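You operate a simulated robot arm through the tools that you are given. There is no shell and no other tool.

Carry out the task below with a simulated robot arm. There is one attempt and no reset: what you move stays moved.

## Task
Fill the steel kettle to MAX and heat it to the temperature printed on the tin of oolong tea.
Fine: fill from the spout; spout back in the middle and lid shut before heating.

It is judged by the outcome, as a careful person would: the job done as asked, and still so three seconds after it is handed in. It fails if anything else is knocked over, pushed out of place, dropped, spilled or broken. Lids that push on must go on centred and level and be pressed home; caps that screw on are set level and turned clockwise until they are tight.

## Robot
A 7-joint arm with a fingered hand, fixed in place. Base frame: the origin is at the foot of the arm, x ahead of it, y to its left, z up. Readings come in mm, degrees, newtons and seconds.
With the tool pointing down near the work surface it reaches from about 140 to 420 mm from the base axis. Its first joint turns from -115.0 to 115.0 degrees. Payload 3.1 kg.
The tool frame sits at the grasp point between the pads (the TCP): z along the fingers, y along the line on which they close. The tips reach 22 mm beyond it. The gripper opens to 112 mm. The gripper's body begins 60 mm behind the TCP. The gripper is a hand of 3 fingers: y runs from the thumb to the fingers, the wrist lies at [0, 0, -218] in the tool frame, and closing takes about 1.5 s.
Orientation is told as [roll, pitch, yaw] about the base's x, y, z axes, in that order, counted from this pose: with the fingers straight down and closing along the base's y, the tool's x points along the base's -x, its y along +y and its z along -z.

## Interface
- The arm moves only by the tool step_arm. Its argument "series" is a list of rows, each an object of numbers (a shift or turn left out is 0, a gripper value left out holds the last): "grip": the finger opening in m, from 0 to 0.112; "tx", "ty", "tz": the shift along the tool's x, y, z in m; "wx", "wy", "wz": the turn, a rotation vector about the tool's x, y, z in degrees. In form: [{"grip": .., "tx": .., "ty": .., "tz": .., "wx": .., "wy": .., "wz": ..}, ...]. A call has 1 to 20 rows; each row shifts and turns the commanded pose from where the row before left it, along the tool's axes as they then stand. A row lasts 0.2 s, in which the tool goes at most 50 mm and 8.6 degrees; a call with a longer step from one row to the next is refused whole, and so is a gripper value outside its range. Where a pose cannot be reached the arm comes as near as it can. A force on the tool above 40 N (or 10 N above the force at the start of the call, whichever is more), or a blocked arm, ends the call early, and 0.2 s more pass. The fingers move at their own pace (about 108 mm/s each) and stop on an object; they squeeze with about 30 N. The grip force told is the motor's: it shows also when the fingers shut on nothing. Time passes only in rows, and 0.2 s behind the last, so rows that do not move let the fingers close. The reply holds the time, the measured pose of the TCP, the force on the tool along the base axes, the opening and the grip force, in the units named above and with some noise, with the torque about the TCP (base axes, N m) and any sound that the robot's microphone picked up.
- Cameras (640 x 400 px; columns grow to the right, rows downward): "scene" is fixed at [219.9, -649.5, 1629.5]; the picture's right is [0.98, -0.17, 0.00], its down [-0.08, -0.48, -0.88] and it looks along [0.15, 0.86, -0.48] (base axes); focal length 312 px, centre (320, 200). "wrist" rides on the gripper at [66, 3, -81] in the tool frame; the picture's right is [-0.05, 1.00, 0.00], its down [-0.77, -0.04, -0.64] and it looks along [-0.63, -0.03, 0.77] (tool axes); focal length 275 px, centre (320, 200). There is no depth. A picture from a camera that has moved, and an enlarged one, comes with that camera's place and axes in the base frame and with its lens.
- capture(camera): a new picture of that camera. The clock stands still meanwhile.
- move_column(by): slides the trunk up (or, below 0, down) by that many mm; the arm rides with it, the base frame stays. It gives what a move gives, with no picture.
- grasp_type(shape): the hand has 3 fingers and takes this shape, open, in about a second: jaw (thumb against the fingers, like two jaws); tri (thumb and two fingers); tip (a fingertip pinch); poke (one finger out to press); point (the index stretched); flat (the hand flat); cup (the hand cupped); fist (a fist). The gripper value then closes the fingers along that shape, each until it touches; the sizes above hold for jaw. It gives what a move gives, with no picture.
- close_up(camera, box): a new picture of the part [left, top, right, bottom] of that camera's present view, enlarged. The clock stands still meanwhile.
- close_job(): hands the job in; it is judged then, once.

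Places have to be worked out from the pictures, the camera data and where the tool is seen. Open the gripper and draw the arm clear of the work before you hand the job in, unless the task says otherwise.

The tools are called as name(argument=value, ...) on one line, values as JSON. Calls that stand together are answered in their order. step_arm: Moves the arm, as the interface text tells. Its arguments: {"type":"object","properties":{"series":{"type":"array"}},"required":["series"]} The other tools are called the same way: move_column (by) slides the trunk up or down; grasp_type (shape) gives the hand a shape; capture (camera) takes a picture; close_up (camera, box) takes an enlarged picture of a part of a camera's view; close_job () hands the job in.

At the start:

```text
time_s: 0.0
position: [369.1, 203.3, 1312.3]
tool_rot: [0.0, -0.1, 0.0]
force: [0.0, -0.2, 0.2]
ft_torque: [-0.01, 0.0, 0.0]
width: 111.6
gripper_force: 0.1
shape: jaw
trunk travel left (down, up): [-925.0, 65.0]
```

scene: 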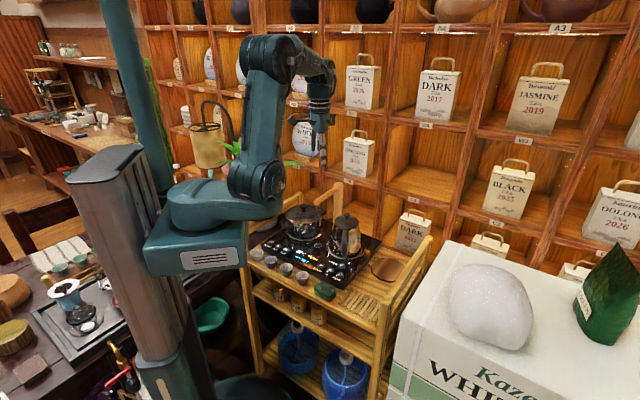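
wrist: 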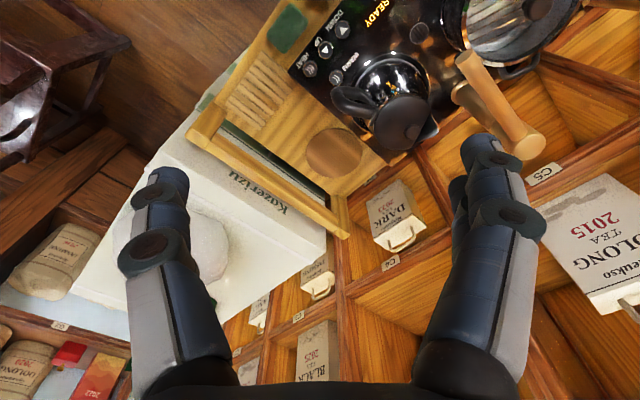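

I start by looking closely at the tea station and shelves to find the kettle, its controls and the oolong tin.

close_up(camera="scene", box=[230, 170, 450, 310])

close_up(camera="wrist", box=[200, 0, 640, 275])

close_up(camera="scene", box=[440, 0, 640, 280])

close_up(camera="scene", box=[0, 200, 250, 400])

```text
2.86 times, centred on (340, 240) of scene
camera zoom: at [219.9, -649.5, 1629.5], right [0.98, -0.17, 0.0], down [-0.08, -0.48, -0.88], along [0.15, 0.86, -0.48], focal length 893 px, centre (263, 86)
```

zoom: 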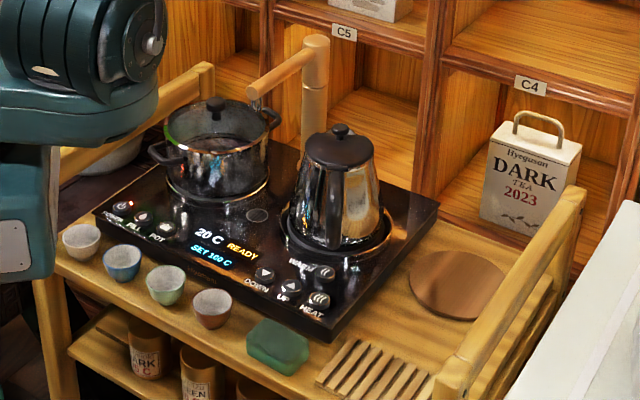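

```text
1.45 times, centred on (420, 138) of wrist
camera zoom: at [304.6, 207.4, 1393.7], right [0.05, 1.0, 0.0], down [0.77, -0.04, 0.64], along [0.64, -0.03, -0.77], focal length 400 px, centre (174, 291)
```

zoom: 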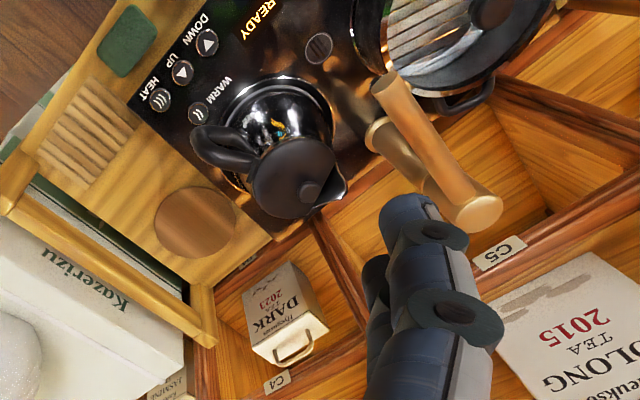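

```text
1.43 times, centred on (540, 140) of scene
camera zoom: at [219.9, -649.5, 1629.5], right [0.98, -0.17, 0.0], down [-0.08, -0.48, -0.88], along [0.15, 0.86, -0.48], focal length 446 px, centre (6, 286)
```

zoom: 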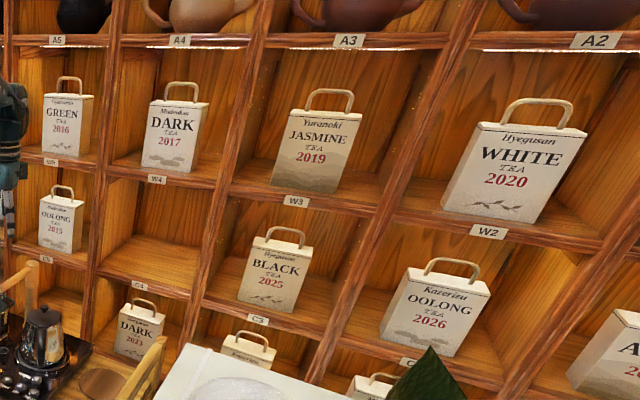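

```text
2.00 times, centred on (125, 300) of scene
camera zoom: at [219.9, -649.5, 1629.5], right [0.98, -0.17, 0.0], down [-0.08, -0.48, -0.88], along [0.15, 0.86, -0.48], focal length 625 px, centre (710, 0)
```

zoom: 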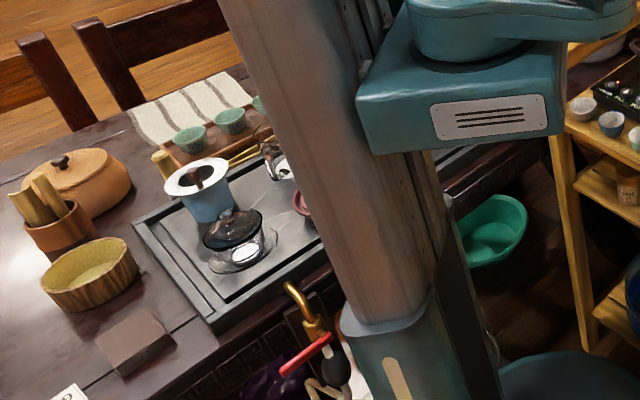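

The tins stand on the cart's lower shelf; I zoom there and on the control panel.

close_up(camera="scene", box=[265, 270, 345, 335])

close_up(camera="scene", box=[260, 230, 350, 290])

close_up(camera="scene", box=[300, 180, 400, 290])

```text
6.15 times, centred on (305, 302) of scene
camera zoom: at [219.9, -649.5, 1629.5], right [0.98, -0.17, 0.0], down [-0.08, -0.48, -0.88], along [0.15, 0.86, -0.48], focal length 1922 px, centre (412, -431)
```

zoom: 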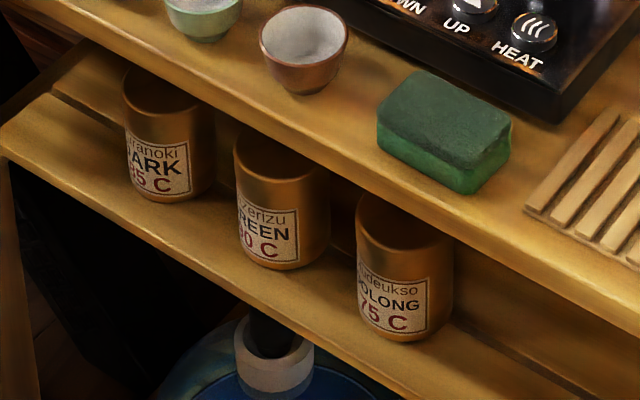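

```text
6.67 times, centred on (305, 260) of scene
camera zoom: at [219.9, -649.5, 1629.5], right [0.98, -0.17, 0.0], down [-0.08, -0.48, -0.88], along [0.15, 0.86, -0.48], focal length 2083 px, centre (420, -200)
```

zoom: 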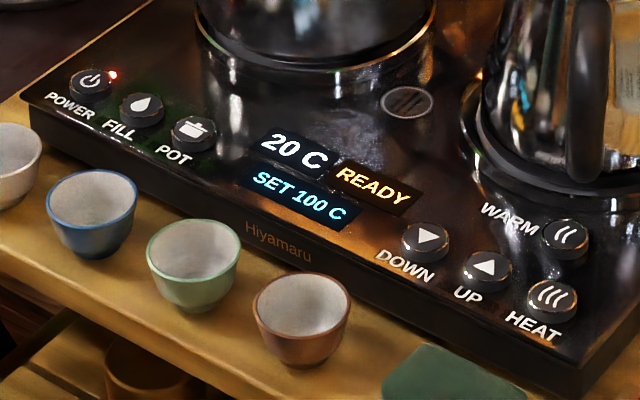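

```text
3.64 times, centred on (350, 235) of scene
camera zoom: at [219.9, -649.5, 1629.5], right [0.98, -0.17, 0.0], down [-0.08, -0.48, -0.88], along [0.15, 0.86, -0.48], focal length 1136 px, centre (211, 73)
```

zoom: 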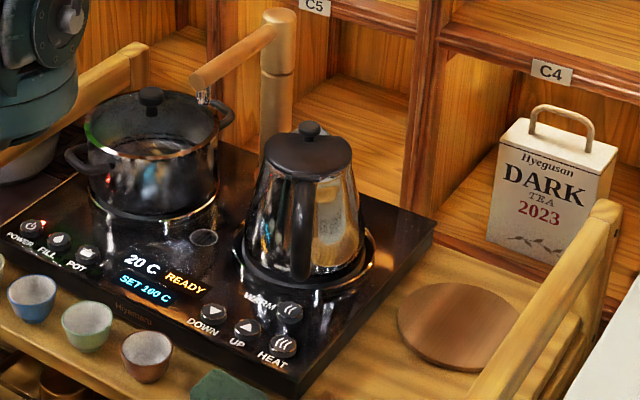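

The zoomed pictures are re-rendered sharply, so I zoom much closer on the oolong tin label, and on the kettle for its level window and lid.

close_up(camera="scene", box=[318, 310, 342, 325])

close_up(camera="scene", box=[320, 205, 380, 265])

close_up(camera="scene", box=[275, 175, 345, 245])

close_up(camera="wrist", box=[310, 40, 450, 160])

```text
16.00 times, centred on (330, 318) of scene
camera zoom: at [219.9, -649.5, 1629.5], right [0.98, -0.17, 0.0], down [-0.08, -0.48, -0.88], along [0.15, 0.86, -0.48], focal length 4999 px, centre (160, -1680)
```

zoom: 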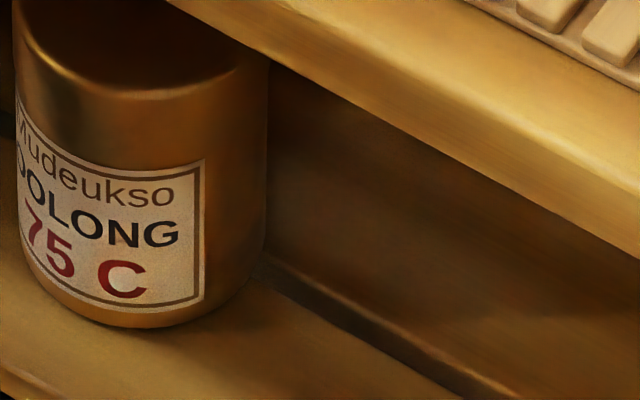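

```text
6.67 times, centred on (350, 235) of scene
camera zoom: at [219.9, -649.5, 1629.5], right [0.98, -0.17, 0.0], down [-0.08, -0.48, -0.88], along [0.15, 0.86, -0.48], focal length 2083 px, centre (120, -33)
```

zoom: 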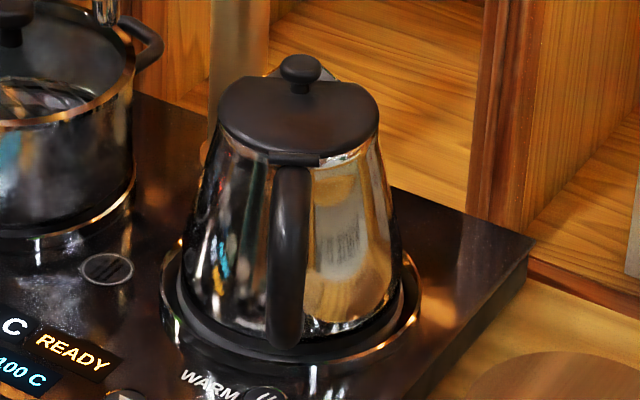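

```text
5.71 times, centred on (310, 210) of scene
camera zoom: at [219.9, -649.5, 1629.5], right [0.98, -0.17, 0.0], down [-0.08, -0.48, -0.88], along [0.15, 0.86, -0.48], focal length 1785 px, centre (377, 143)
```

zoom: 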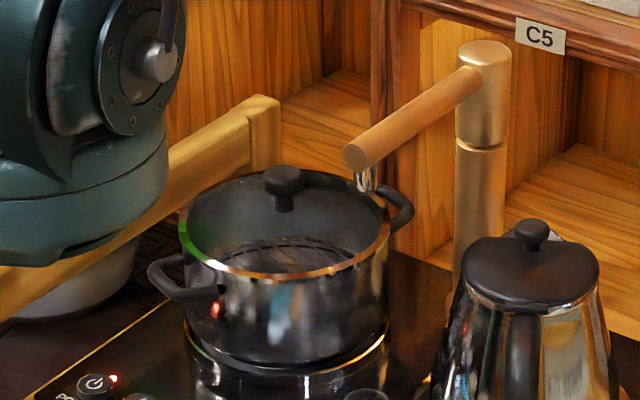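

```text
3.33 times, centred on (380, 100) of wrist
camera zoom: at [304.6, 207.4, 1393.7], right [0.05, 1.0, 0.0], down [0.77, -0.04, 0.64], along [0.64, -0.03, -0.77], focal length 918 px, centre (120, 533)
```

zoom: 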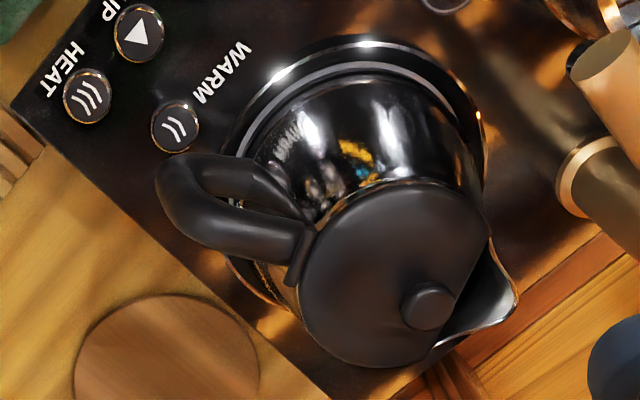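

The oolong tin reads 75 C; triangulating, the panel is at z≈844 with HEAT near (439,183) and FILL near (230,394), the kettle knob near (500,344,995), the spout arm (z≈1055) now in the middle, pointing at the front. The station faces the arm at 45°, so I swing the tool to that bearing, turned 45°, for a better look.

step_arm(series=[{"tx": 0.02, "ty": 0.022, "wz": -7.5}, {"tx": 0.017, "ty": 0.024, "wz": -7.5}, {"tx": 0.014, "ty": 0.025, "wz": -7.5}, {"tx": 0.01, "ty": 0.025, "wz": -7.5}, {"tx": 0.005, "ty": 0.015, "wz": -7.5}, {"wz": -7.5}])

```text
time_s: 1.4
position: [278.7, 298.2, 1312.9]
tool_rot: [0.0, -0.1, 45.0]
force: [-0.3, 0.1, 0.5]
ft_torque: [-0.01, 0.0, -0.01]
width: 112.1
gripper_force: 0.1
shape: jaw
trunk travel left (down, up): [-925.0, 65.0]
```

The tool is at bearing ~47°, facing the station. I take a wrist picture from here.

capture(camera="wrist")

```text
taken
camera wrist: at [231.7, 253.0, 1394.4], right [-0.67, 0.74, 0.0], down [0.57, 0.52, 0.64], along [0.47, 0.43, -0.77], focal length 275 px, centre (320, 200)
```

wrist: 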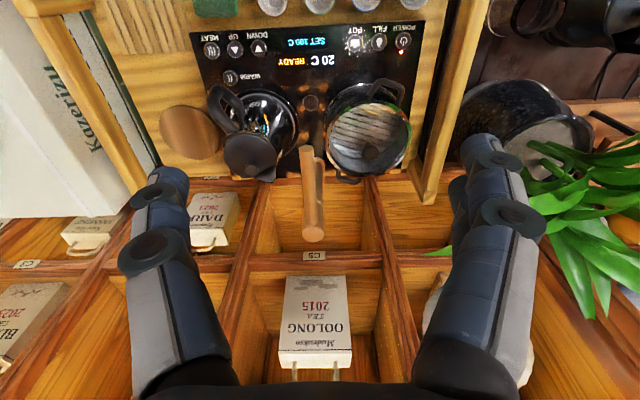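

close_up(camera="wrist", box=[180, 0, 440, 200])

close_up(camera="wrist", box=[200, 70, 310, 190])

```text
2.00 times, centred on (310, 100) of wrist
camera zoom: at [231.7, 253.0, 1394.4], right [-0.67, 0.74, 0.0], down [0.57, 0.52, 0.64], along [0.47, 0.43, -0.77], focal length 551 px, centre (340, 400)
```

zoom: 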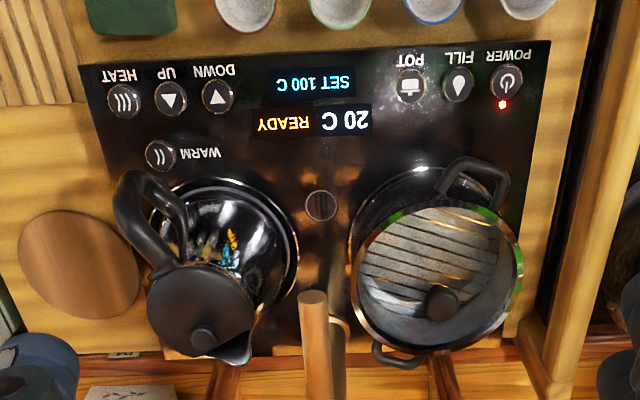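

```text
3.33 times, centred on (255, 130) of wrist
camera zoom: at [231.7, 253.0, 1394.4], right [-0.67, 0.74, 0.0], down [0.57, 0.52, 0.64], along [0.47, 0.43, -0.77], focal length 918 px, centre (537, 433)
```

zoom: 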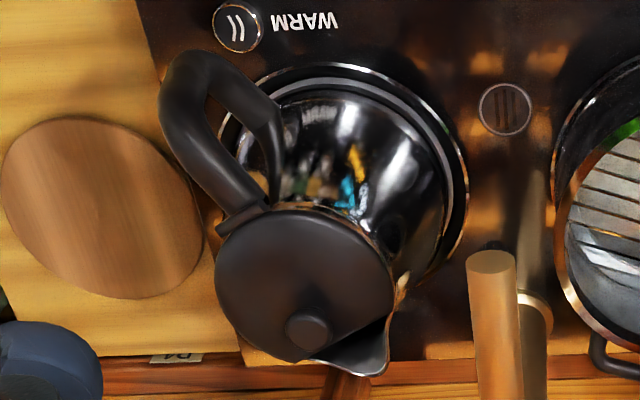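

Positions agree well between views. I lower the trunk 200 mm (tool stays in front of the spout, above everything) to look closer at the kettle.

move_column(by=-200)

capture(camera="wrist")

capture(camera="scene")

```text
time_s: 3.6
position: [278.5, 296.8, 1113.3]
tool_rot: [-0.1, -0.2, 44.9]
force: [0.2, 0.0, -0.2]
ft_torque: [-0.02, 0.03, 0.0]
width: 111.5
gripper_force: 0.0
shape: jaw
trunk travel left (down, up): [-725.0, 265.0]
```

```text
taken
camera wrist: at [231.5, 253.1, 1194.4], right [-0.67, 0.74, 0.0], down [0.57, 0.52, 0.64], along [0.47, 0.43, -0.77], focal length 275 px, centre (320, 200)
```

wrist: 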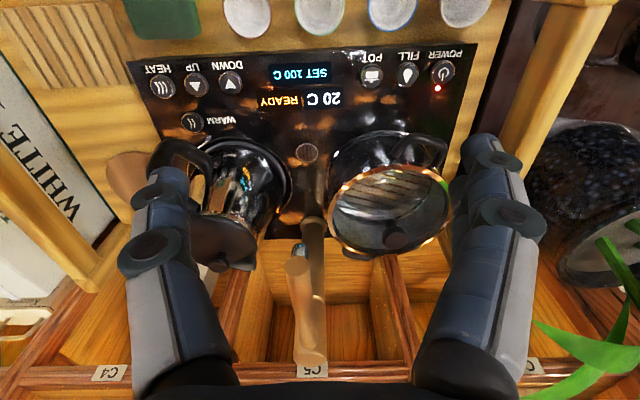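

```text
taken
```

scene: 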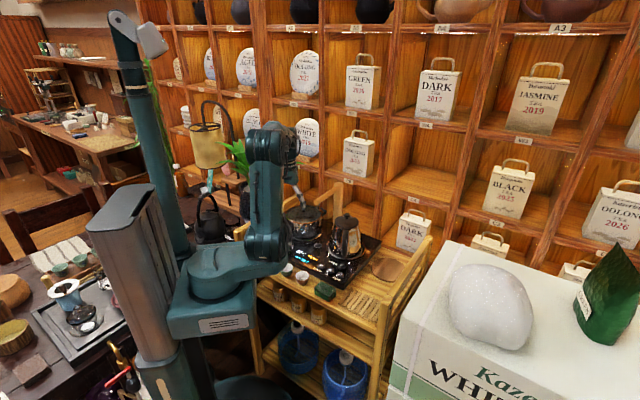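

Now I test the arm's forward reach with the tool pointing down: moving above the kettle's near side at this height, clear of the spout.

step_arm(series=[{"tx": -0.014, "ty": -0.02}, {"tx": -0.014, "ty": -0.02}, {"tx": -0.014, "ty": -0.02}, {"tx": -0.014, "ty": -0.02}, {"tx": -0.014, "ty": -0.02}])

```text
time_s: 4.8
position: [398.3, 276.7, 1113.9]
tool_rot: [0.1, -0.1, 45.0]
force: [0.9, 0.2, 0.9]
ft_torque: [0.01, -0.02, -0.02]
width: 111.6
gripper_force: 0.1
shape: jaw
trunk travel left (down, up): [-725.0, 265.0]
```

Reached radius 485 mm without trouble. I go on a bit further toward the kettle to find the limit.

step_arm(series=[{"tx": -0.016, "ty": -0.003}, {"tx": -0.016, "ty": -0.003}, {"tx": -0.016, "ty": -0.003}, {"tx": -0.016, "ty": -0.003}])

capture(camera="wrist")

capture(camera="scene")

```text
time_s: 5.8
position: [452.6, 311.3, 1112.9]
tool_rot: [0.0, 0.1, 45.1]
force: [-0.2, -0.6, 0.3]
ft_torque: [-0.01, -0.05, -0.04]
width: 112.1
gripper_force: 0.0
shape: jaw
trunk travel left (down, up): [-725.0, 265.0]
```

```text
taken
camera wrist: at [405.3, 268.3, 1194.7], right [-0.67, 0.74, 0.0], down [0.57, 0.52, 0.64], along [0.47, 0.43, -0.77], focal length 275 px, centre (320, 200)
```

wrist: 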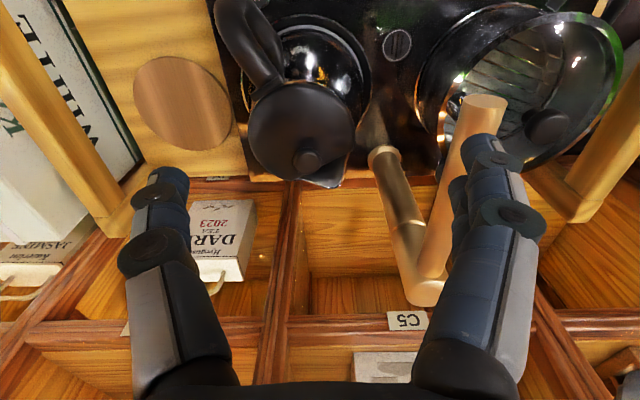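

```text
taken
```

scene: 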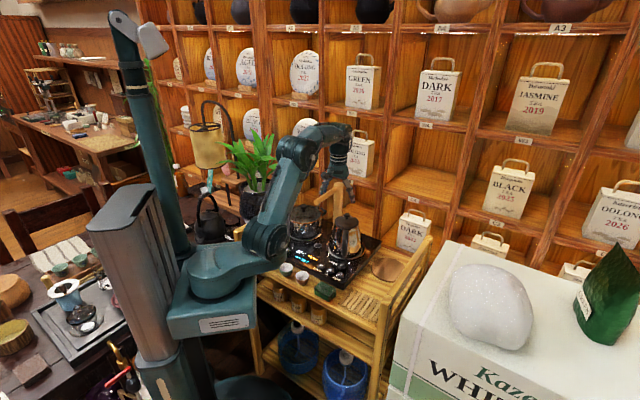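

The arm reaches fine with the tool down. I zoom in on the kettle lid, hinge and knob from here.

close_up(camera="wrist", box=[210, 60, 390, 200])

close_up(camera="scene", box=[325, 205, 370, 235])

close_up(camera="wrist", box=[340, 70, 540, 320])

```text
2.86 times, centred on (300, 130) of wrist
camera zoom: at [405.3, 268.3, 1194.7], right [-0.67, 0.74, 0.0], down [0.57, 0.52, 0.64], along [0.47, 0.43, -0.77], focal length 786 px, centre (377, 400)
```

zoom: 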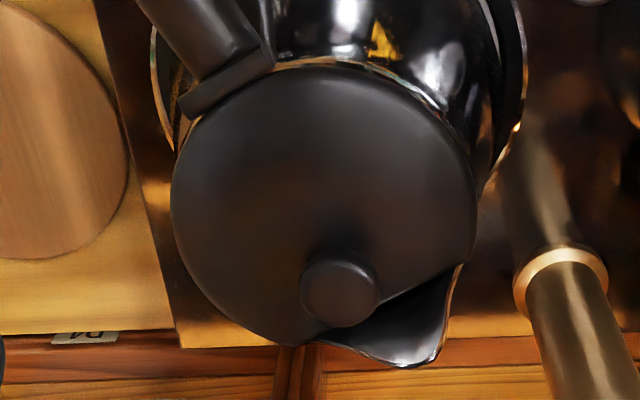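

```text
13.33 times, centred on (348, 220) of scene
camera zoom: at [219.9, -649.5, 1629.5], right [0.98, -0.17, 0.0], down [-0.08, -0.48, -0.88], along [0.15, 0.86, -0.48], focal length 4166 px, centre (-47, -67)
```

zoom: 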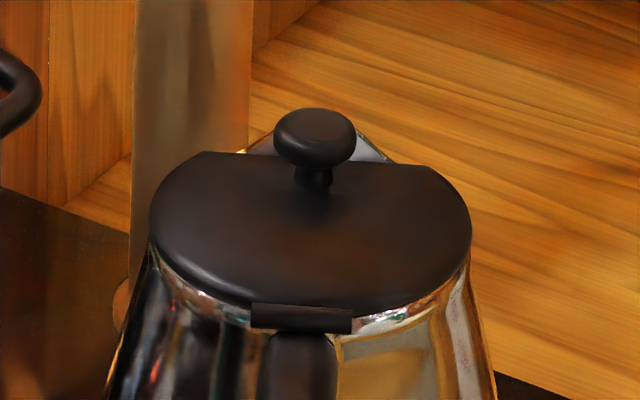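

```text
1.60 times, centred on (440, 195) of wrist
camera zoom: at [405.3, 268.3, 1194.7], right [-0.67, 0.74, 0.0], down [0.57, 0.52, 0.64], along [0.47, 0.43, -0.77], focal length 440 px, centre (128, 208)
```

zoom: 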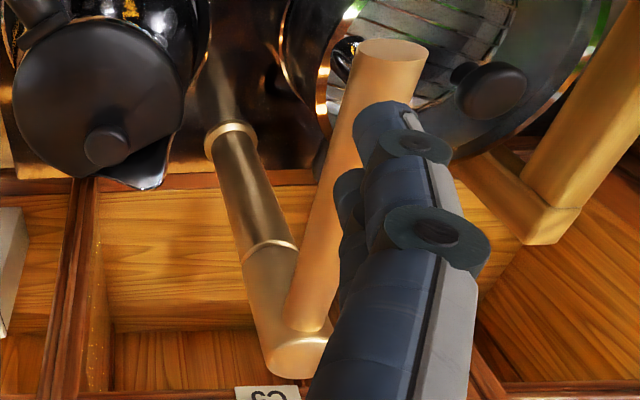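

The lid is hinged at the handle (hinge ≈ (481,284,981)); the knob cap is ≈ (498,339,1003). I turn the tool so it closes parallel to the hinge axis (yaw ≈ 73°), move over the knob at safe height with the fingers half open, and check.

step_arm(series=[{"tx": -0.0171, "ty": -0.0042, "grip": 0.06}, {"tx": -0.0171, "ty": -0.0042}, {"tx": -0.017, "ty": -0.0041}, {"wz": -7}, {"wz": -7}, {"wz": -7}, {"wz": -6.7}, {"tz": 0.02}, {"tz": 0.02}])

capture(camera="wrist")

capture(camera="scene")

```text
time_s: 7.8
position: [497.0, 339.7, 1074.3]
tool_rot: [-0.1, 0.0, 72.7]
force: [-0.3, -0.3, 0.6]
ft_torque: [0.0, 0.0, -0.02]
width: 60.4
gripper_force: 0.0
shape: jaw
trunk travel left (down, up): [-725.0, 265.0]
```

```text
taken
camera wrist: at [476.7, 278.3, 1154.6], right [-0.94, 0.34, 0.0], down [0.26, 0.73, 0.64], along [0.22, 0.6, -0.77], focal length 275 px, centre (320, 200)
```

wrist: 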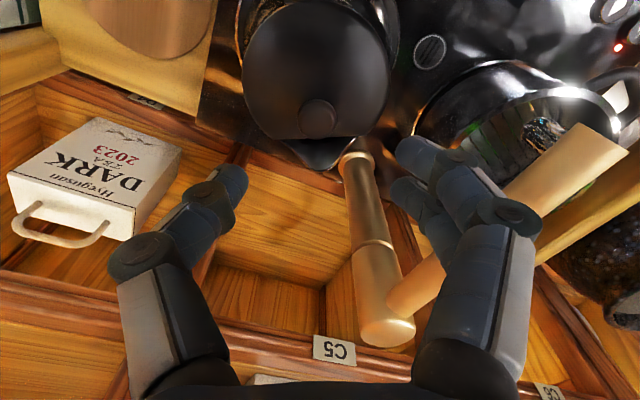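

```text
taken
```

scene: 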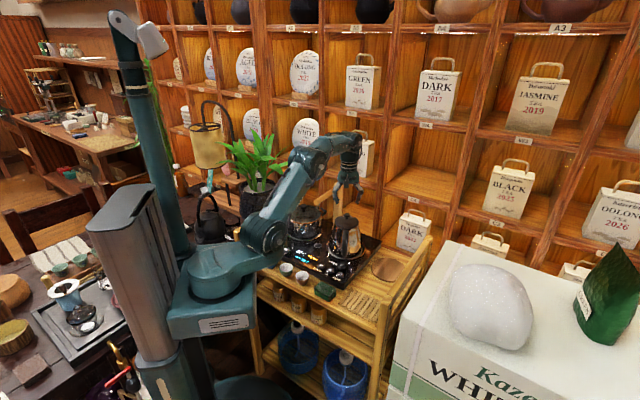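

The knob is nearly under the tool (≈ (500,341), cap centre z ≈ 998). I lower 32 mm and look again before going around it.

step_arm(series=[{"tz": 0.016, "ty": -0.0015}, {"tz": 0.016, "ty": -0.001}])

close_up(camera="wrist", box=[200, 60, 440, 260])

close_up(camera="scene", box=[310, 170, 390, 250])

```text
time_s: 8.4
position: [499.2, 338.7, 1042.3]
tool_rot: [-0.1, 0.0, 72.6]
force: [0.2, -0.5, -0.1]
ft_torque: [0.01, 0.04, 0.01]
width: 60.5
gripper_force: 0.1
shape: jaw
trunk travel left (down, up): [-725.0, 265.0]
```

```text
2.00 times, centred on (320, 160) of wrist
camera zoom: at [479.1, 277.4, 1123.8], right [-0.94, 0.34, 0.0], down [0.26, 0.73, 0.64], along [0.22, 0.6, -0.77], focal length 551 px, centre (320, 280)
```

zoom: 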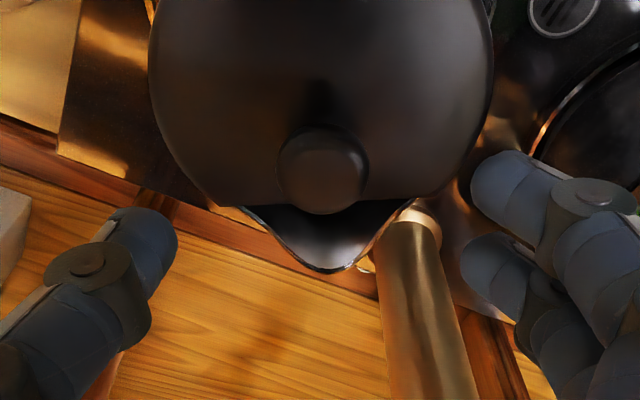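

```text
5.00 times, centred on (350, 210) of scene
camera zoom: at [219.9, -649.5, 1629.5], right [0.98, -0.17, 0.0], down [-0.08, -0.48, -0.88], along [0.15, 0.86, -0.48], focal length 1562 px, centre (170, 150)
```

zoom: 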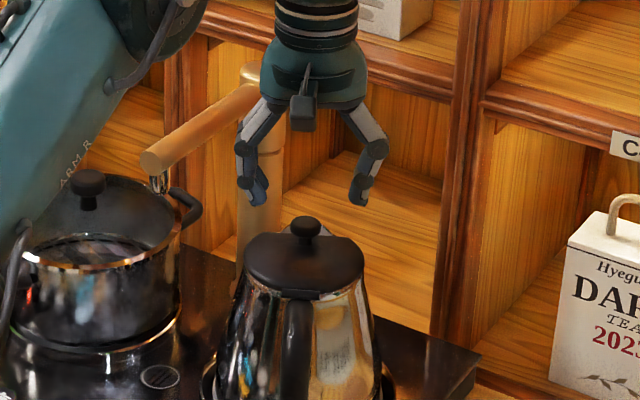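

The knob lies centred between the fingers. I go down 30 mm so the fingertips are around the knob cap, then look.

step_arm(series=[{"tz": 0.015, "ty": -0.001}, {"tz": 0.01}, {"tz": 0.005}])

close_up(camera="wrist", box=[200, 100, 440, 300])

close_up(camera="scene", box=[320, 190, 380, 240])

```text
time_s: 9.2
position: [499.9, 338.5, 1012.0]
tool_rot: [-0.1, 0.1, 72.7]
force: [0.6, -0.1, 0.4]
ft_torque: [-0.02, -0.02, 0.0]
width: 60.5
gripper_force: 0.0
shape: jaw
trunk travel left (down, up): [-725.0, 265.0]
```

```text
2.00 times, centred on (320, 200) of wrist
camera zoom: at [480.1, 276.9, 1093.0], right [-0.94, 0.34, 0.0], down [0.26, 0.72, 0.64], along [0.22, 0.6, -0.77], focal length 551 px, centre (320, 200)
```

zoom: 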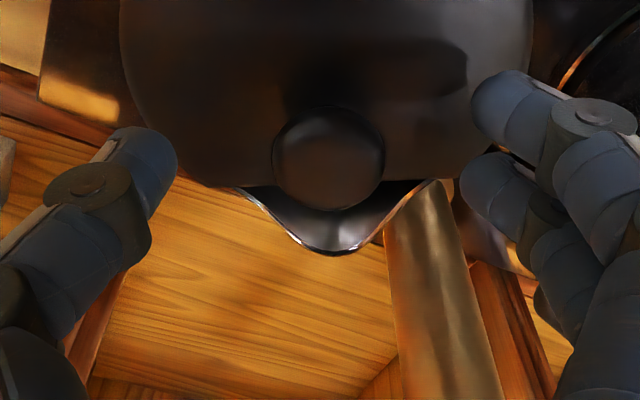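

```text
8.00 times, centred on (350, 215) of scene
camera zoom: at [219.9, -649.5, 1629.5], right [0.98, -0.17, 0.0], down [-0.08, -0.48, -0.88], along [0.15, 0.86, -0.48], focal length 2499 px, centre (80, 80)
```

zoom: 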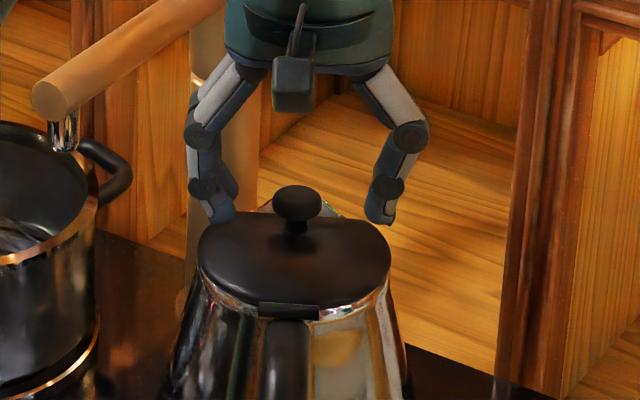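

The fingertips are just above the lid surface and around the knob. I lower 4 mm more and close on the knob.

step_arm(series=[{"tz": 0.004, "ty": 0.001}, {"grip": 0.012}, {}, {}, {}])

close_up(camera="wrist", box=[200, 100, 440, 300])

close_up(camera="scene", box=[320, 190, 380, 240])

```text
time_s: 10.4
position: [502.4, 339.2, 1005.3]
tool_rot: [0.0, 0.0, 72.7]
force: [2.7, 0.8, -1.4]
ft_torque: [0.16, 0.07, -0.02]
width: 9.5
gripper_force: 30.4
shape: jaw
trunk travel left (down, up): [-725.0, 265.0]
```

```text
2.00 times, centred on (320, 200) of wrist
camera zoom: at [480.4, 277.4, 1088.5], right [-0.94, 0.34, 0.0], down [0.26, 0.72, 0.64], along [0.22, 0.6, -0.77], focal length 551 px, centre (320, 200)
```

zoom: 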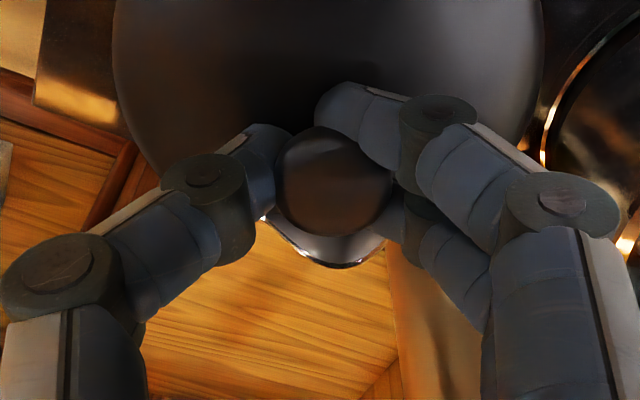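

```text
8.00 times, centred on (350, 215) of scene
camera zoom: at [219.9, -649.5, 1629.5], right [0.98, -0.17, 0.0], down [-0.08, -0.48, -0.88], along [0.15, 0.86, -0.48], focal length 2499 px, centre (80, 80)
```

zoom: 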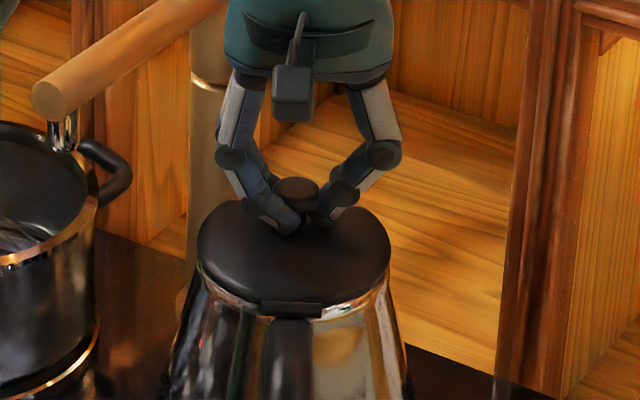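

The fingers have closed under the knob's cap around the stem. I start swinging the lid open about its hinge in small steps, turning the tool with it, and watch the force.

step_arm(series=[{"tx": 0.00195, "tz": -0.00394, "wy": -4}, {"tx": 0.00195, "tz": -0.00394, "wy": -4}, {"tx": 0.00195, "tz": -0.00394, "wy": -4}, {"tx": 0.00195, "tz": -0.00394, "wy": -4}])

close_up(camera="scene", box=[310, 180, 390, 250])

capture(camera="wrist")

```text
time_s: 11.4
position: [498.4, 329.7, 1021.8]
tool_rot: [0.1, -16.1, 72.7]
force: [1.5, -2.2, -2.4]
ft_torque: [0.06, 0.03, 0.02]
width: 9.7
gripper_force: 29.8
shape: jaw
trunk travel left (down, up): [-725.0, 265.0]
```

```text
5.71 times, centred on (350, 215) of scene
camera zoom: at [219.9, -649.5, 1629.5], right [0.98, -0.17, 0.0], down [-0.08, -0.48, -0.88], along [0.15, 0.86, -0.48], focal length 1785 px, centre (149, 114)
```

zoom: 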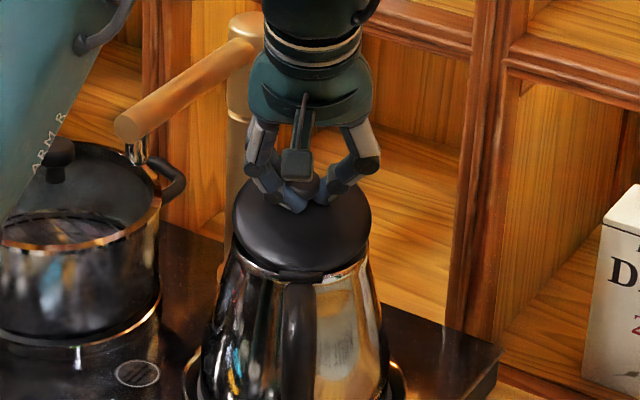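

```text
taken
camera wrist: at [471.6, 248.8, 1081.7], right [-0.94, 0.34, 0.01], down [0.2, 0.53, 0.82], along [0.27, 0.78, -0.57], focal length 275 px, centre (320, 200)
```

wrist: 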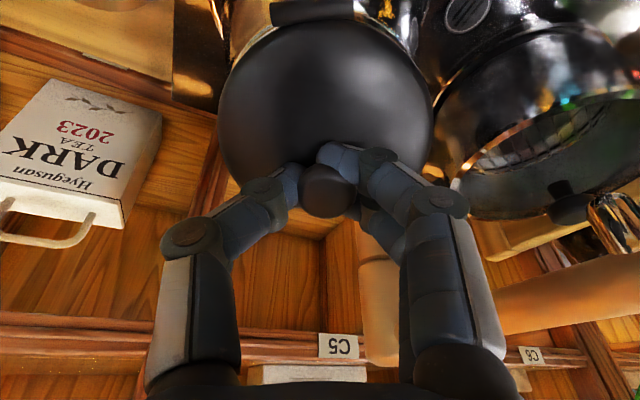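

The lid is swinging up on its hinge with barely any force. I continue another 32°.

step_arm(series=[{"tx": 0.00195, "tz": -0.00394, "wy": -4}, {"tx": 0.00195, "tz": -0.00394, "wy": -4}, {"tx": 0.00195, "tz": -0.00394, "wy": -4}, {"tx": 0.00195, "tz": -0.00394, "wy": -4}, {"tx": 0.00195, "tz": -0.00394, "wy": -4}, {"tx": 0.00195, "tz": -0.00394, "wy": -4}, {"tx": 0.00195, "tz": -0.00394, "wy": -4}, {"tx": 0.00195, "tz": -0.00394, "wy": -4}])

close_up(camera="scene", box=[310, 180, 390, 250])

capture(camera="wrist")

```text
time_s: 13.2
position: [488.6, 301.8, 1041.7]
tool_rot: [0.0, -48.2, 72.7]
force: [-0.2, -1.6, -5.7]
ft_torque: [-0.03, 0.09, -0.03]
width: 9.0
gripper_force: 30.4
shape: jaw
trunk travel left (down, up): [-725.0, 265.0]
```

```text
5.71 times, centred on (350, 215) of scene
camera zoom: at [219.9, -649.5, 1629.5], right [0.98, -0.17, 0.0], down [-0.08, -0.48, -0.88], along [0.15, 0.86, -0.48], focal length 1785 px, centre (149, 114)
```

zoom: 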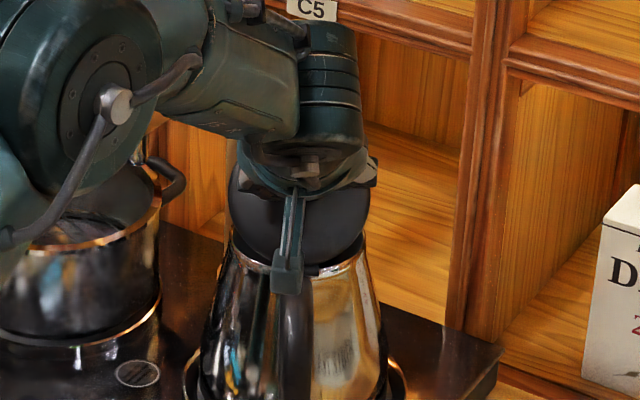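

```text
taken
camera wrist: at [456.5, 205.0, 1046.5], right [-0.94, 0.33, 0.03], down [0.05, 0.03, 1.0], along [0.33, 0.94, -0.04], focal length 275 px, centre (320, 200)
```

wrist: 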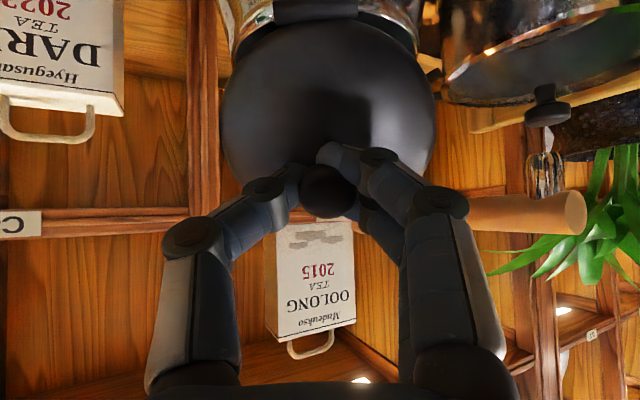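

Now ~48° open. I check the whole scene for the arm's clearance to the pot before going further.

close_up(camera="scene", box=[150, 100, 450, 320])

```text
1.82 times, centred on (300, 210) of scene
camera zoom: at [219.9, -649.5, 1629.5], right [0.98, -0.17, 0.0], down [-0.08, -0.48, -0.88], along [0.15, 0.86, -0.48], focal length 568 px, centre (356, 182)
```

zoom: 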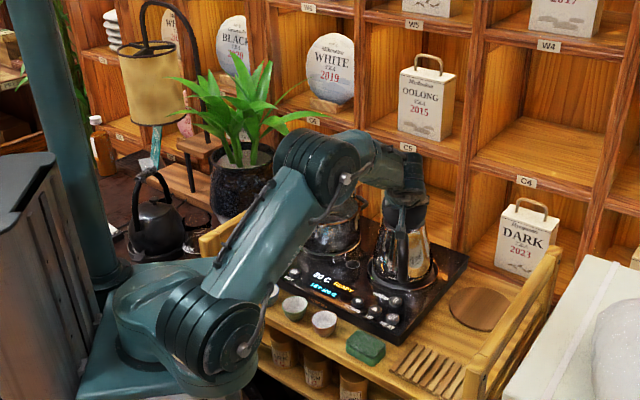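

The elbow is well above everything. I continue the opening swing another 24°.

step_arm(series=[{"tx": 0.00195, "tz": -0.00394, "wy": -4}, {"tx": 0.00195, "tz": -0.00394, "wy": -4}, {"tx": 0.00195, "tz": -0.00394, "wy": -4}, {"tx": 0.00195, "tz": -0.00394, "wy": -4}, {"tx": 0.00195, "tz": -0.00394, "wy": -4}, {"tx": 0.00195, "tz": -0.00394, "wy": -4}])

close_up(camera="scene", box=[270, 150, 430, 270])

capture(camera="wrist")

```text
time_s: 14.6
position: [489.4, 280.8, 1041.2]
tool_rot: [0.1, -71.9, 72.7]
force: [-0.2, 1.1, -7.2]
ft_torque: [-0.02, 0.08, -0.01]
width: 8.8
gripper_force: 30.1
shape: jaw
out of reach, approached as far as the arm can: row 5
trunk travel left (down, up): [-725.0, 265.0]
```

```text
3.33 times, centred on (350, 210) of scene
camera zoom: at [219.9, -649.5, 1629.5], right [0.98, -0.17, 0.0], down [-0.08, -0.48, -0.88], along [0.15, 0.86, -0.48], focal length 1041 px, centre (220, 167)
```

zoom: 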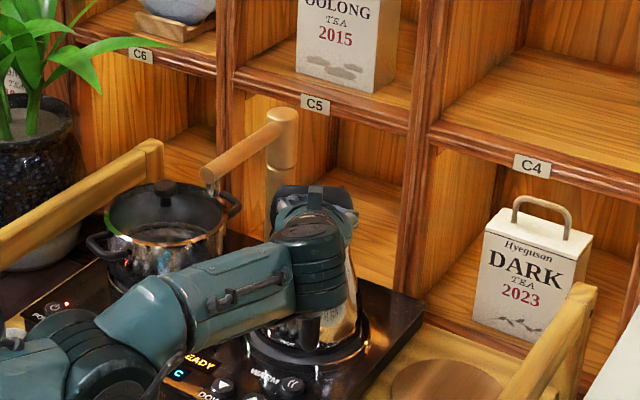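

```text
taken
camera wrist: at [459.1, 190.3, 1004.7], right [-0.95, 0.31, 0.05], down [-0.07, -0.36, 0.93], along [0.3, 0.88, 0.36], focal length 275 px, centre (320, 200)
```

wrist: 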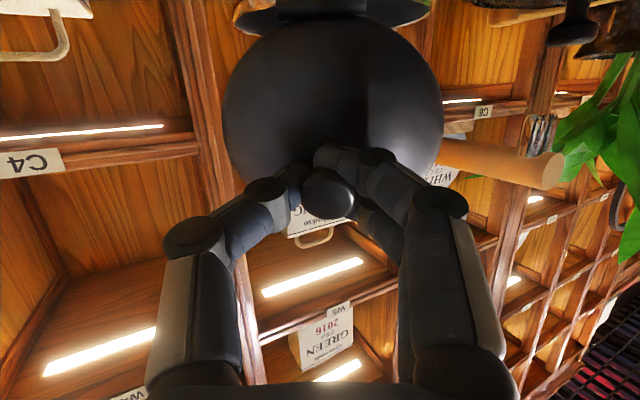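

The arm reported its reach limit and its elbow has come low; I look at the whole scene before doing anything else.

capture(camera="scene")

close_up(camera="scene", box=[150, 150, 400, 310])

```text
taken
```

scene: 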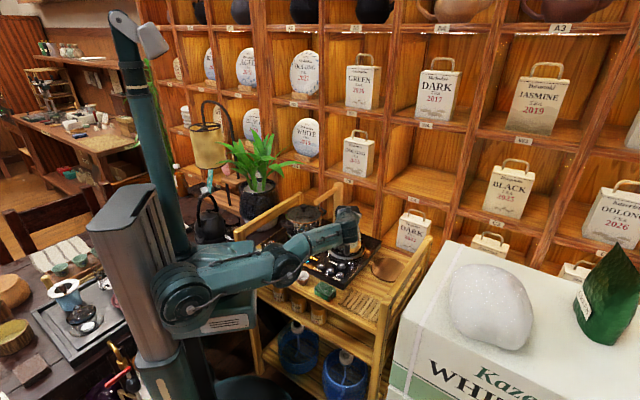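

```text
2.50 times, centred on (275, 230) of scene
camera zoom: at [219.9, -649.5, 1629.5], right [0.98, -0.17, 0.0], down [-0.08, -0.48, -0.88], along [0.15, 0.86, -0.48], focal length 781 px, centre (432, 125)
```

zoom: 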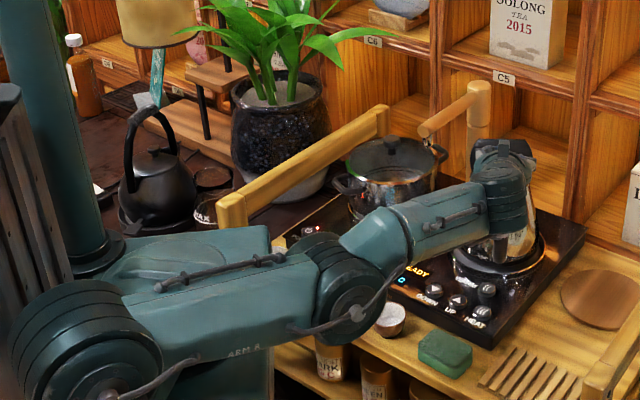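

The elbow is actually in front of the cart (≈ (255,50,1048)), not touching anything. I pause one row to see where the tool settles with the lid at ~70°.

step_arm(series=[{}, {}])

close_up(camera="wrist", box=[200, 0, 480, 240])

```text
time_s: 15.2
position: [489.1, 281.7, 1042.2]
tool_rot: [0.0, -72.0, 72.8]
force: [0.8, 0.6, -7.3]
ft_torque: [0.01, 0.1, 0.07]
width: 8.9
gripper_force: 29.7
shape: jaw
trunk travel left (down, up): [-725.0, 265.0]
```

```text
1.67 times, centred on (340, 120) of wrist
camera zoom: at [459.6, 190.5, 1005.2], right [-0.95, 0.31, 0.04], down [-0.07, -0.36, 0.93], along [0.3, 0.88, 0.36], focal length 459 px, centre (287, 333)
```

zoom: 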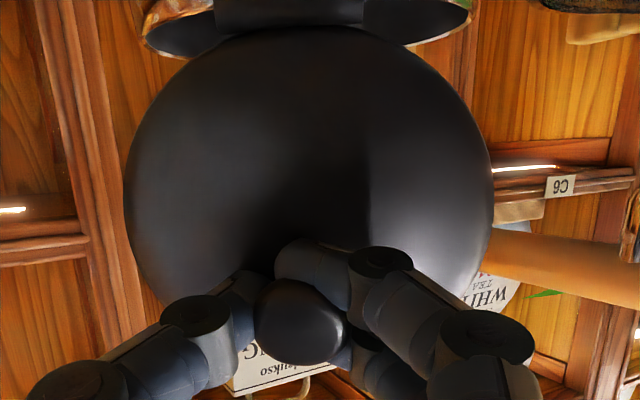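

The lid is still held on the knob at ~70°. I pull the knob toward the handle side with the tool orientation kept, and shift back left a little.

step_arm(series=[{"tx": 0.0015, "tz": -0.0048, "ty": 0.002}, {"tx": 0.0015, "tz": -0.0048, "ty": 0.002}])

```text
time_s: 15.8
position: [491.3, 273.9, 1041.4]
tool_rot: [0.1, -72.0, 72.7]
force: [0.7, 0.6, -7.7]
ft_torque: [0.01, 0.07, 0.02]
width: 8.8
gripper_force: 30.0
shape: jaw
out of reach, approached as far as the arm can: row 1, 2
trunk travel left (down, up): [-725.0, 265.0]
```

The tool drifts right at its reach limit; I check whether the kettle has turned or moved on its plate.

close_up(camera="scene", box=[310, 190, 400, 280])

capture(camera="wrist")

```text
4.44 times, centred on (355, 235) of scene
camera zoom: at [219.9, -649.5, 1629.5], right [0.98, -0.17, 0.0], down [-0.08, -0.48, -0.88], along [0.15, 0.86, -0.48], focal length 1388 px, centre (164, 44)
```

zoom: 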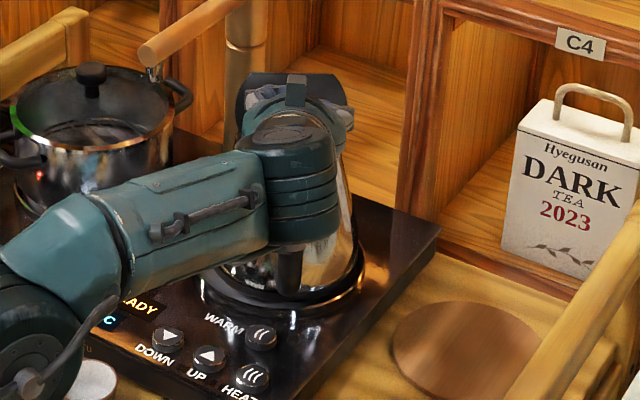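

```text
taken
camera wrist: at [461.1, 183.5, 1004.7], right [-0.95, 0.31, 0.04], down [-0.07, -0.36, 0.93], along [0.3, 0.88, 0.37], focal length 275 px, centre (320, 200)
```

wrist: 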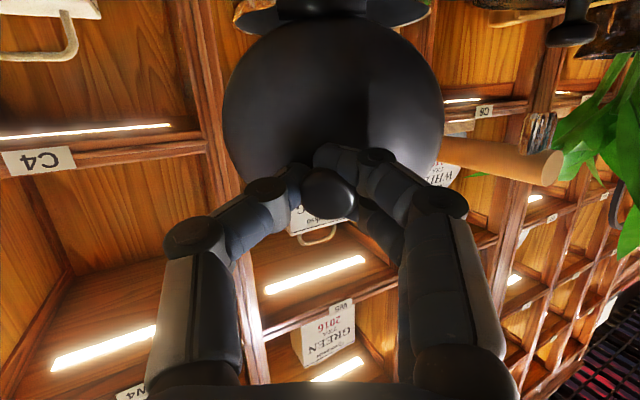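

close_up(camera="scene", box=[320, 205, 380, 265])

```text
6.67 times, centred on (350, 235) of scene
camera zoom: at [219.9, -649.5, 1629.5], right [0.98, -0.17, 0.0], down [-0.08, -0.48, -0.88], along [0.15, 0.86, -0.48], focal length 2083 px, centre (120, -33)
```

zoom: 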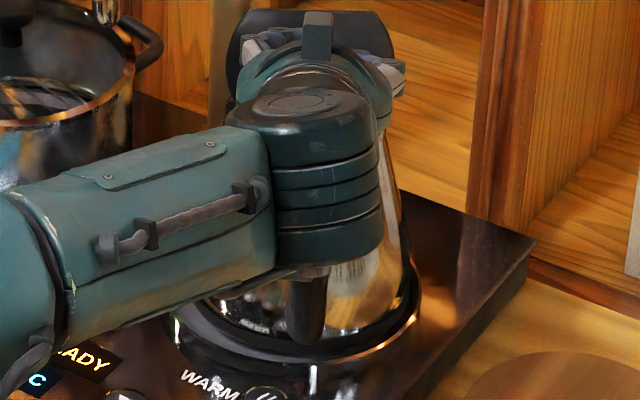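

The kettle has slid ~10 mm to the right because the arm hit a folding limit (shoulder too low). I'll swing the lid back down along the same arc, bringing the kettle back, then re-grip with the trunk higher.

step_arm(series=[{"tx": -0.0015, "tz": 0.0048, "ty": -0.002}, {"tx": -0.0015, "tz": 0.0048, "ty": -0.002}, {"tx": -0.00167, "tz": 0.00407, "wy": 4}, {"tx": -0.00167, "tz": 0.00407, "wy": 4}, {"tx": -0.00167, "tz": 0.00407, "wy": 4}])

```text
time_s: 17.0
position: [501.5, 295.5, 1042.8]
tool_rot: [0.0, -60.0, 72.7]
force: [-0.5, -0.6, -6.4]
ft_torque: [-0.06, 0.0, -0.02]
width: 8.3
gripper_force: 29.8
shape: jaw
trunk travel left (down, up): [-725.0, 265.0]
```

close_up(camera="scene", box=[320, 205, 380, 265])

capture(camera="wrist")

capture(camera="scene")

```text
6.67 times, centred on (350, 235) of scene
camera zoom: at [219.9, -649.5, 1629.5], right [0.98, -0.17, 0.0], down [-0.08, -0.48, -0.88], along [0.15, 0.86, -0.48], focal length 2083 px, centre (120, -33)
```

zoom: 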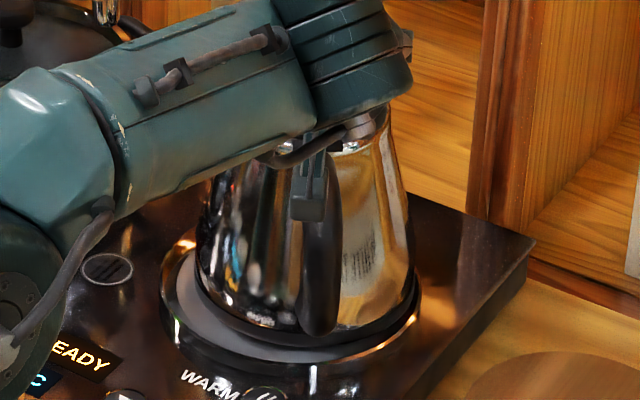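

```text
taken
camera wrist: at [470.0, 198.6, 1026.3], right [-0.95, 0.32, 0.04], down [-0.01, -0.17, 0.99], along [0.32, 0.93, 0.16], focal length 275 px, centre (320, 200)
```

wrist: 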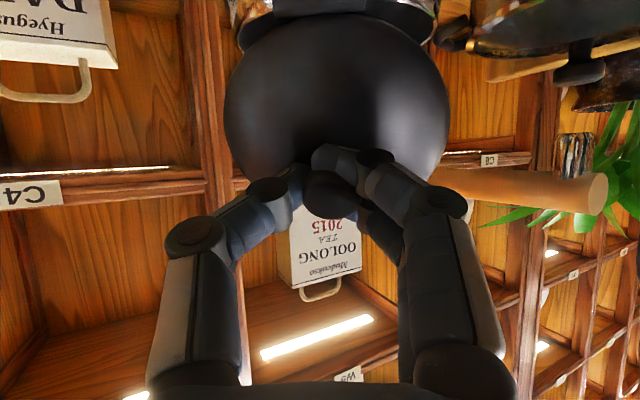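

```text
taken
```

scene: 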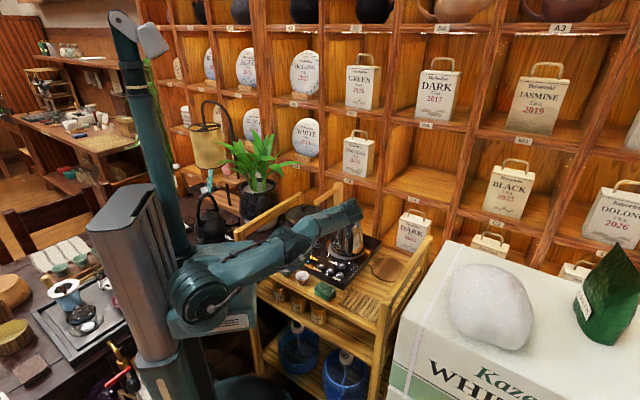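

The kettle stands ~16 mm right of its plate's centre. I swing down to ~48° first (well inside reach), then slide it back left and toward me by the offset.

step_arm(series=[{"tx": -0.00167, "tz": 0.00407, "wy": 4}, {"tx": -0.00167, "tz": 0.00407, "wy": 4}, {"tx": -0.00167, "tz": 0.00407, "wy": 4}])

```text
time_s: 17.8
position: [505.9, 307.3, 1039.2]
tool_rot: [0.1, -47.9, 72.6]
force: [-0.5, -1.4, -3.9]
ft_torque: [-0.07, -0.23, -0.07]
width: 7.9
gripper_force: 29.8
shape: jaw
trunk travel left (down, up): [-725.0, 265.0]
```

Now I slide the kettle back by the measured offset (about 15 mm left, 10 mm toward the handle side) in small steps.

step_arm(series=[{"ty": 0.0037, "tx": 0.0013, "tz": -0.0023}, {"ty": 0.0037, "tx": 0.0013, "tz": -0.0023}, {"ty": 0.0037, "tx": 0.0013, "tz": -0.0023}, {"ty": 0.0037, "tx": 0.0013, "tz": -0.0023}])

close_up(camera="scene", box=[320, 205, 380, 265])

capture(camera="wrist")

```text
time_s: 18.8
position: [486.6, 300.5, 1043.4]
tool_rot: [-0.1, -48.0, 72.7]
force: [0.1, 0.0, -6.7]
ft_torque: [0.13, -0.13, 0.0]
width: 8.0
gripper_force: 29.7
shape: jaw
trunk travel left (down, up): [-725.0, 265.0]
```

```text
6.67 times, centred on (350, 235) of scene
camera zoom: at [219.9, -649.5, 1629.5], right [0.98, -0.17, 0.0], down [-0.08, -0.48, -0.88], along [0.15, 0.86, -0.48], focal length 2083 px, centre (120, -33)
```

zoom: 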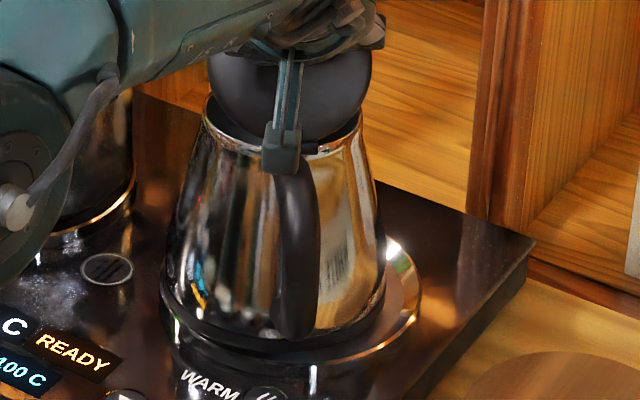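

```text
taken
camera wrist: at [456.0, 203.8, 1048.7], right [-0.94, 0.33, 0.03], down [0.05, 0.03, 1.0], along [0.33, 0.94, -0.04], focal length 275 px, centre (320, 200)
```

wrist: 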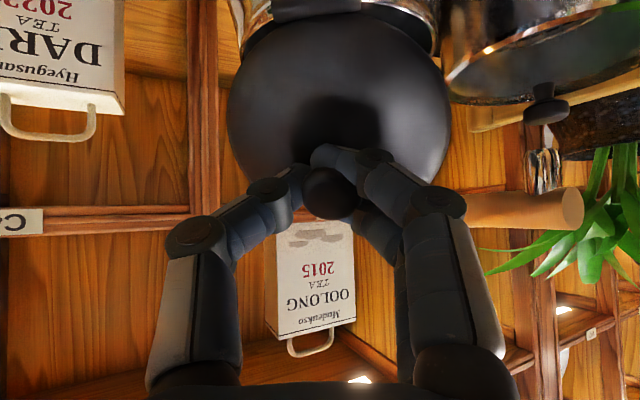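

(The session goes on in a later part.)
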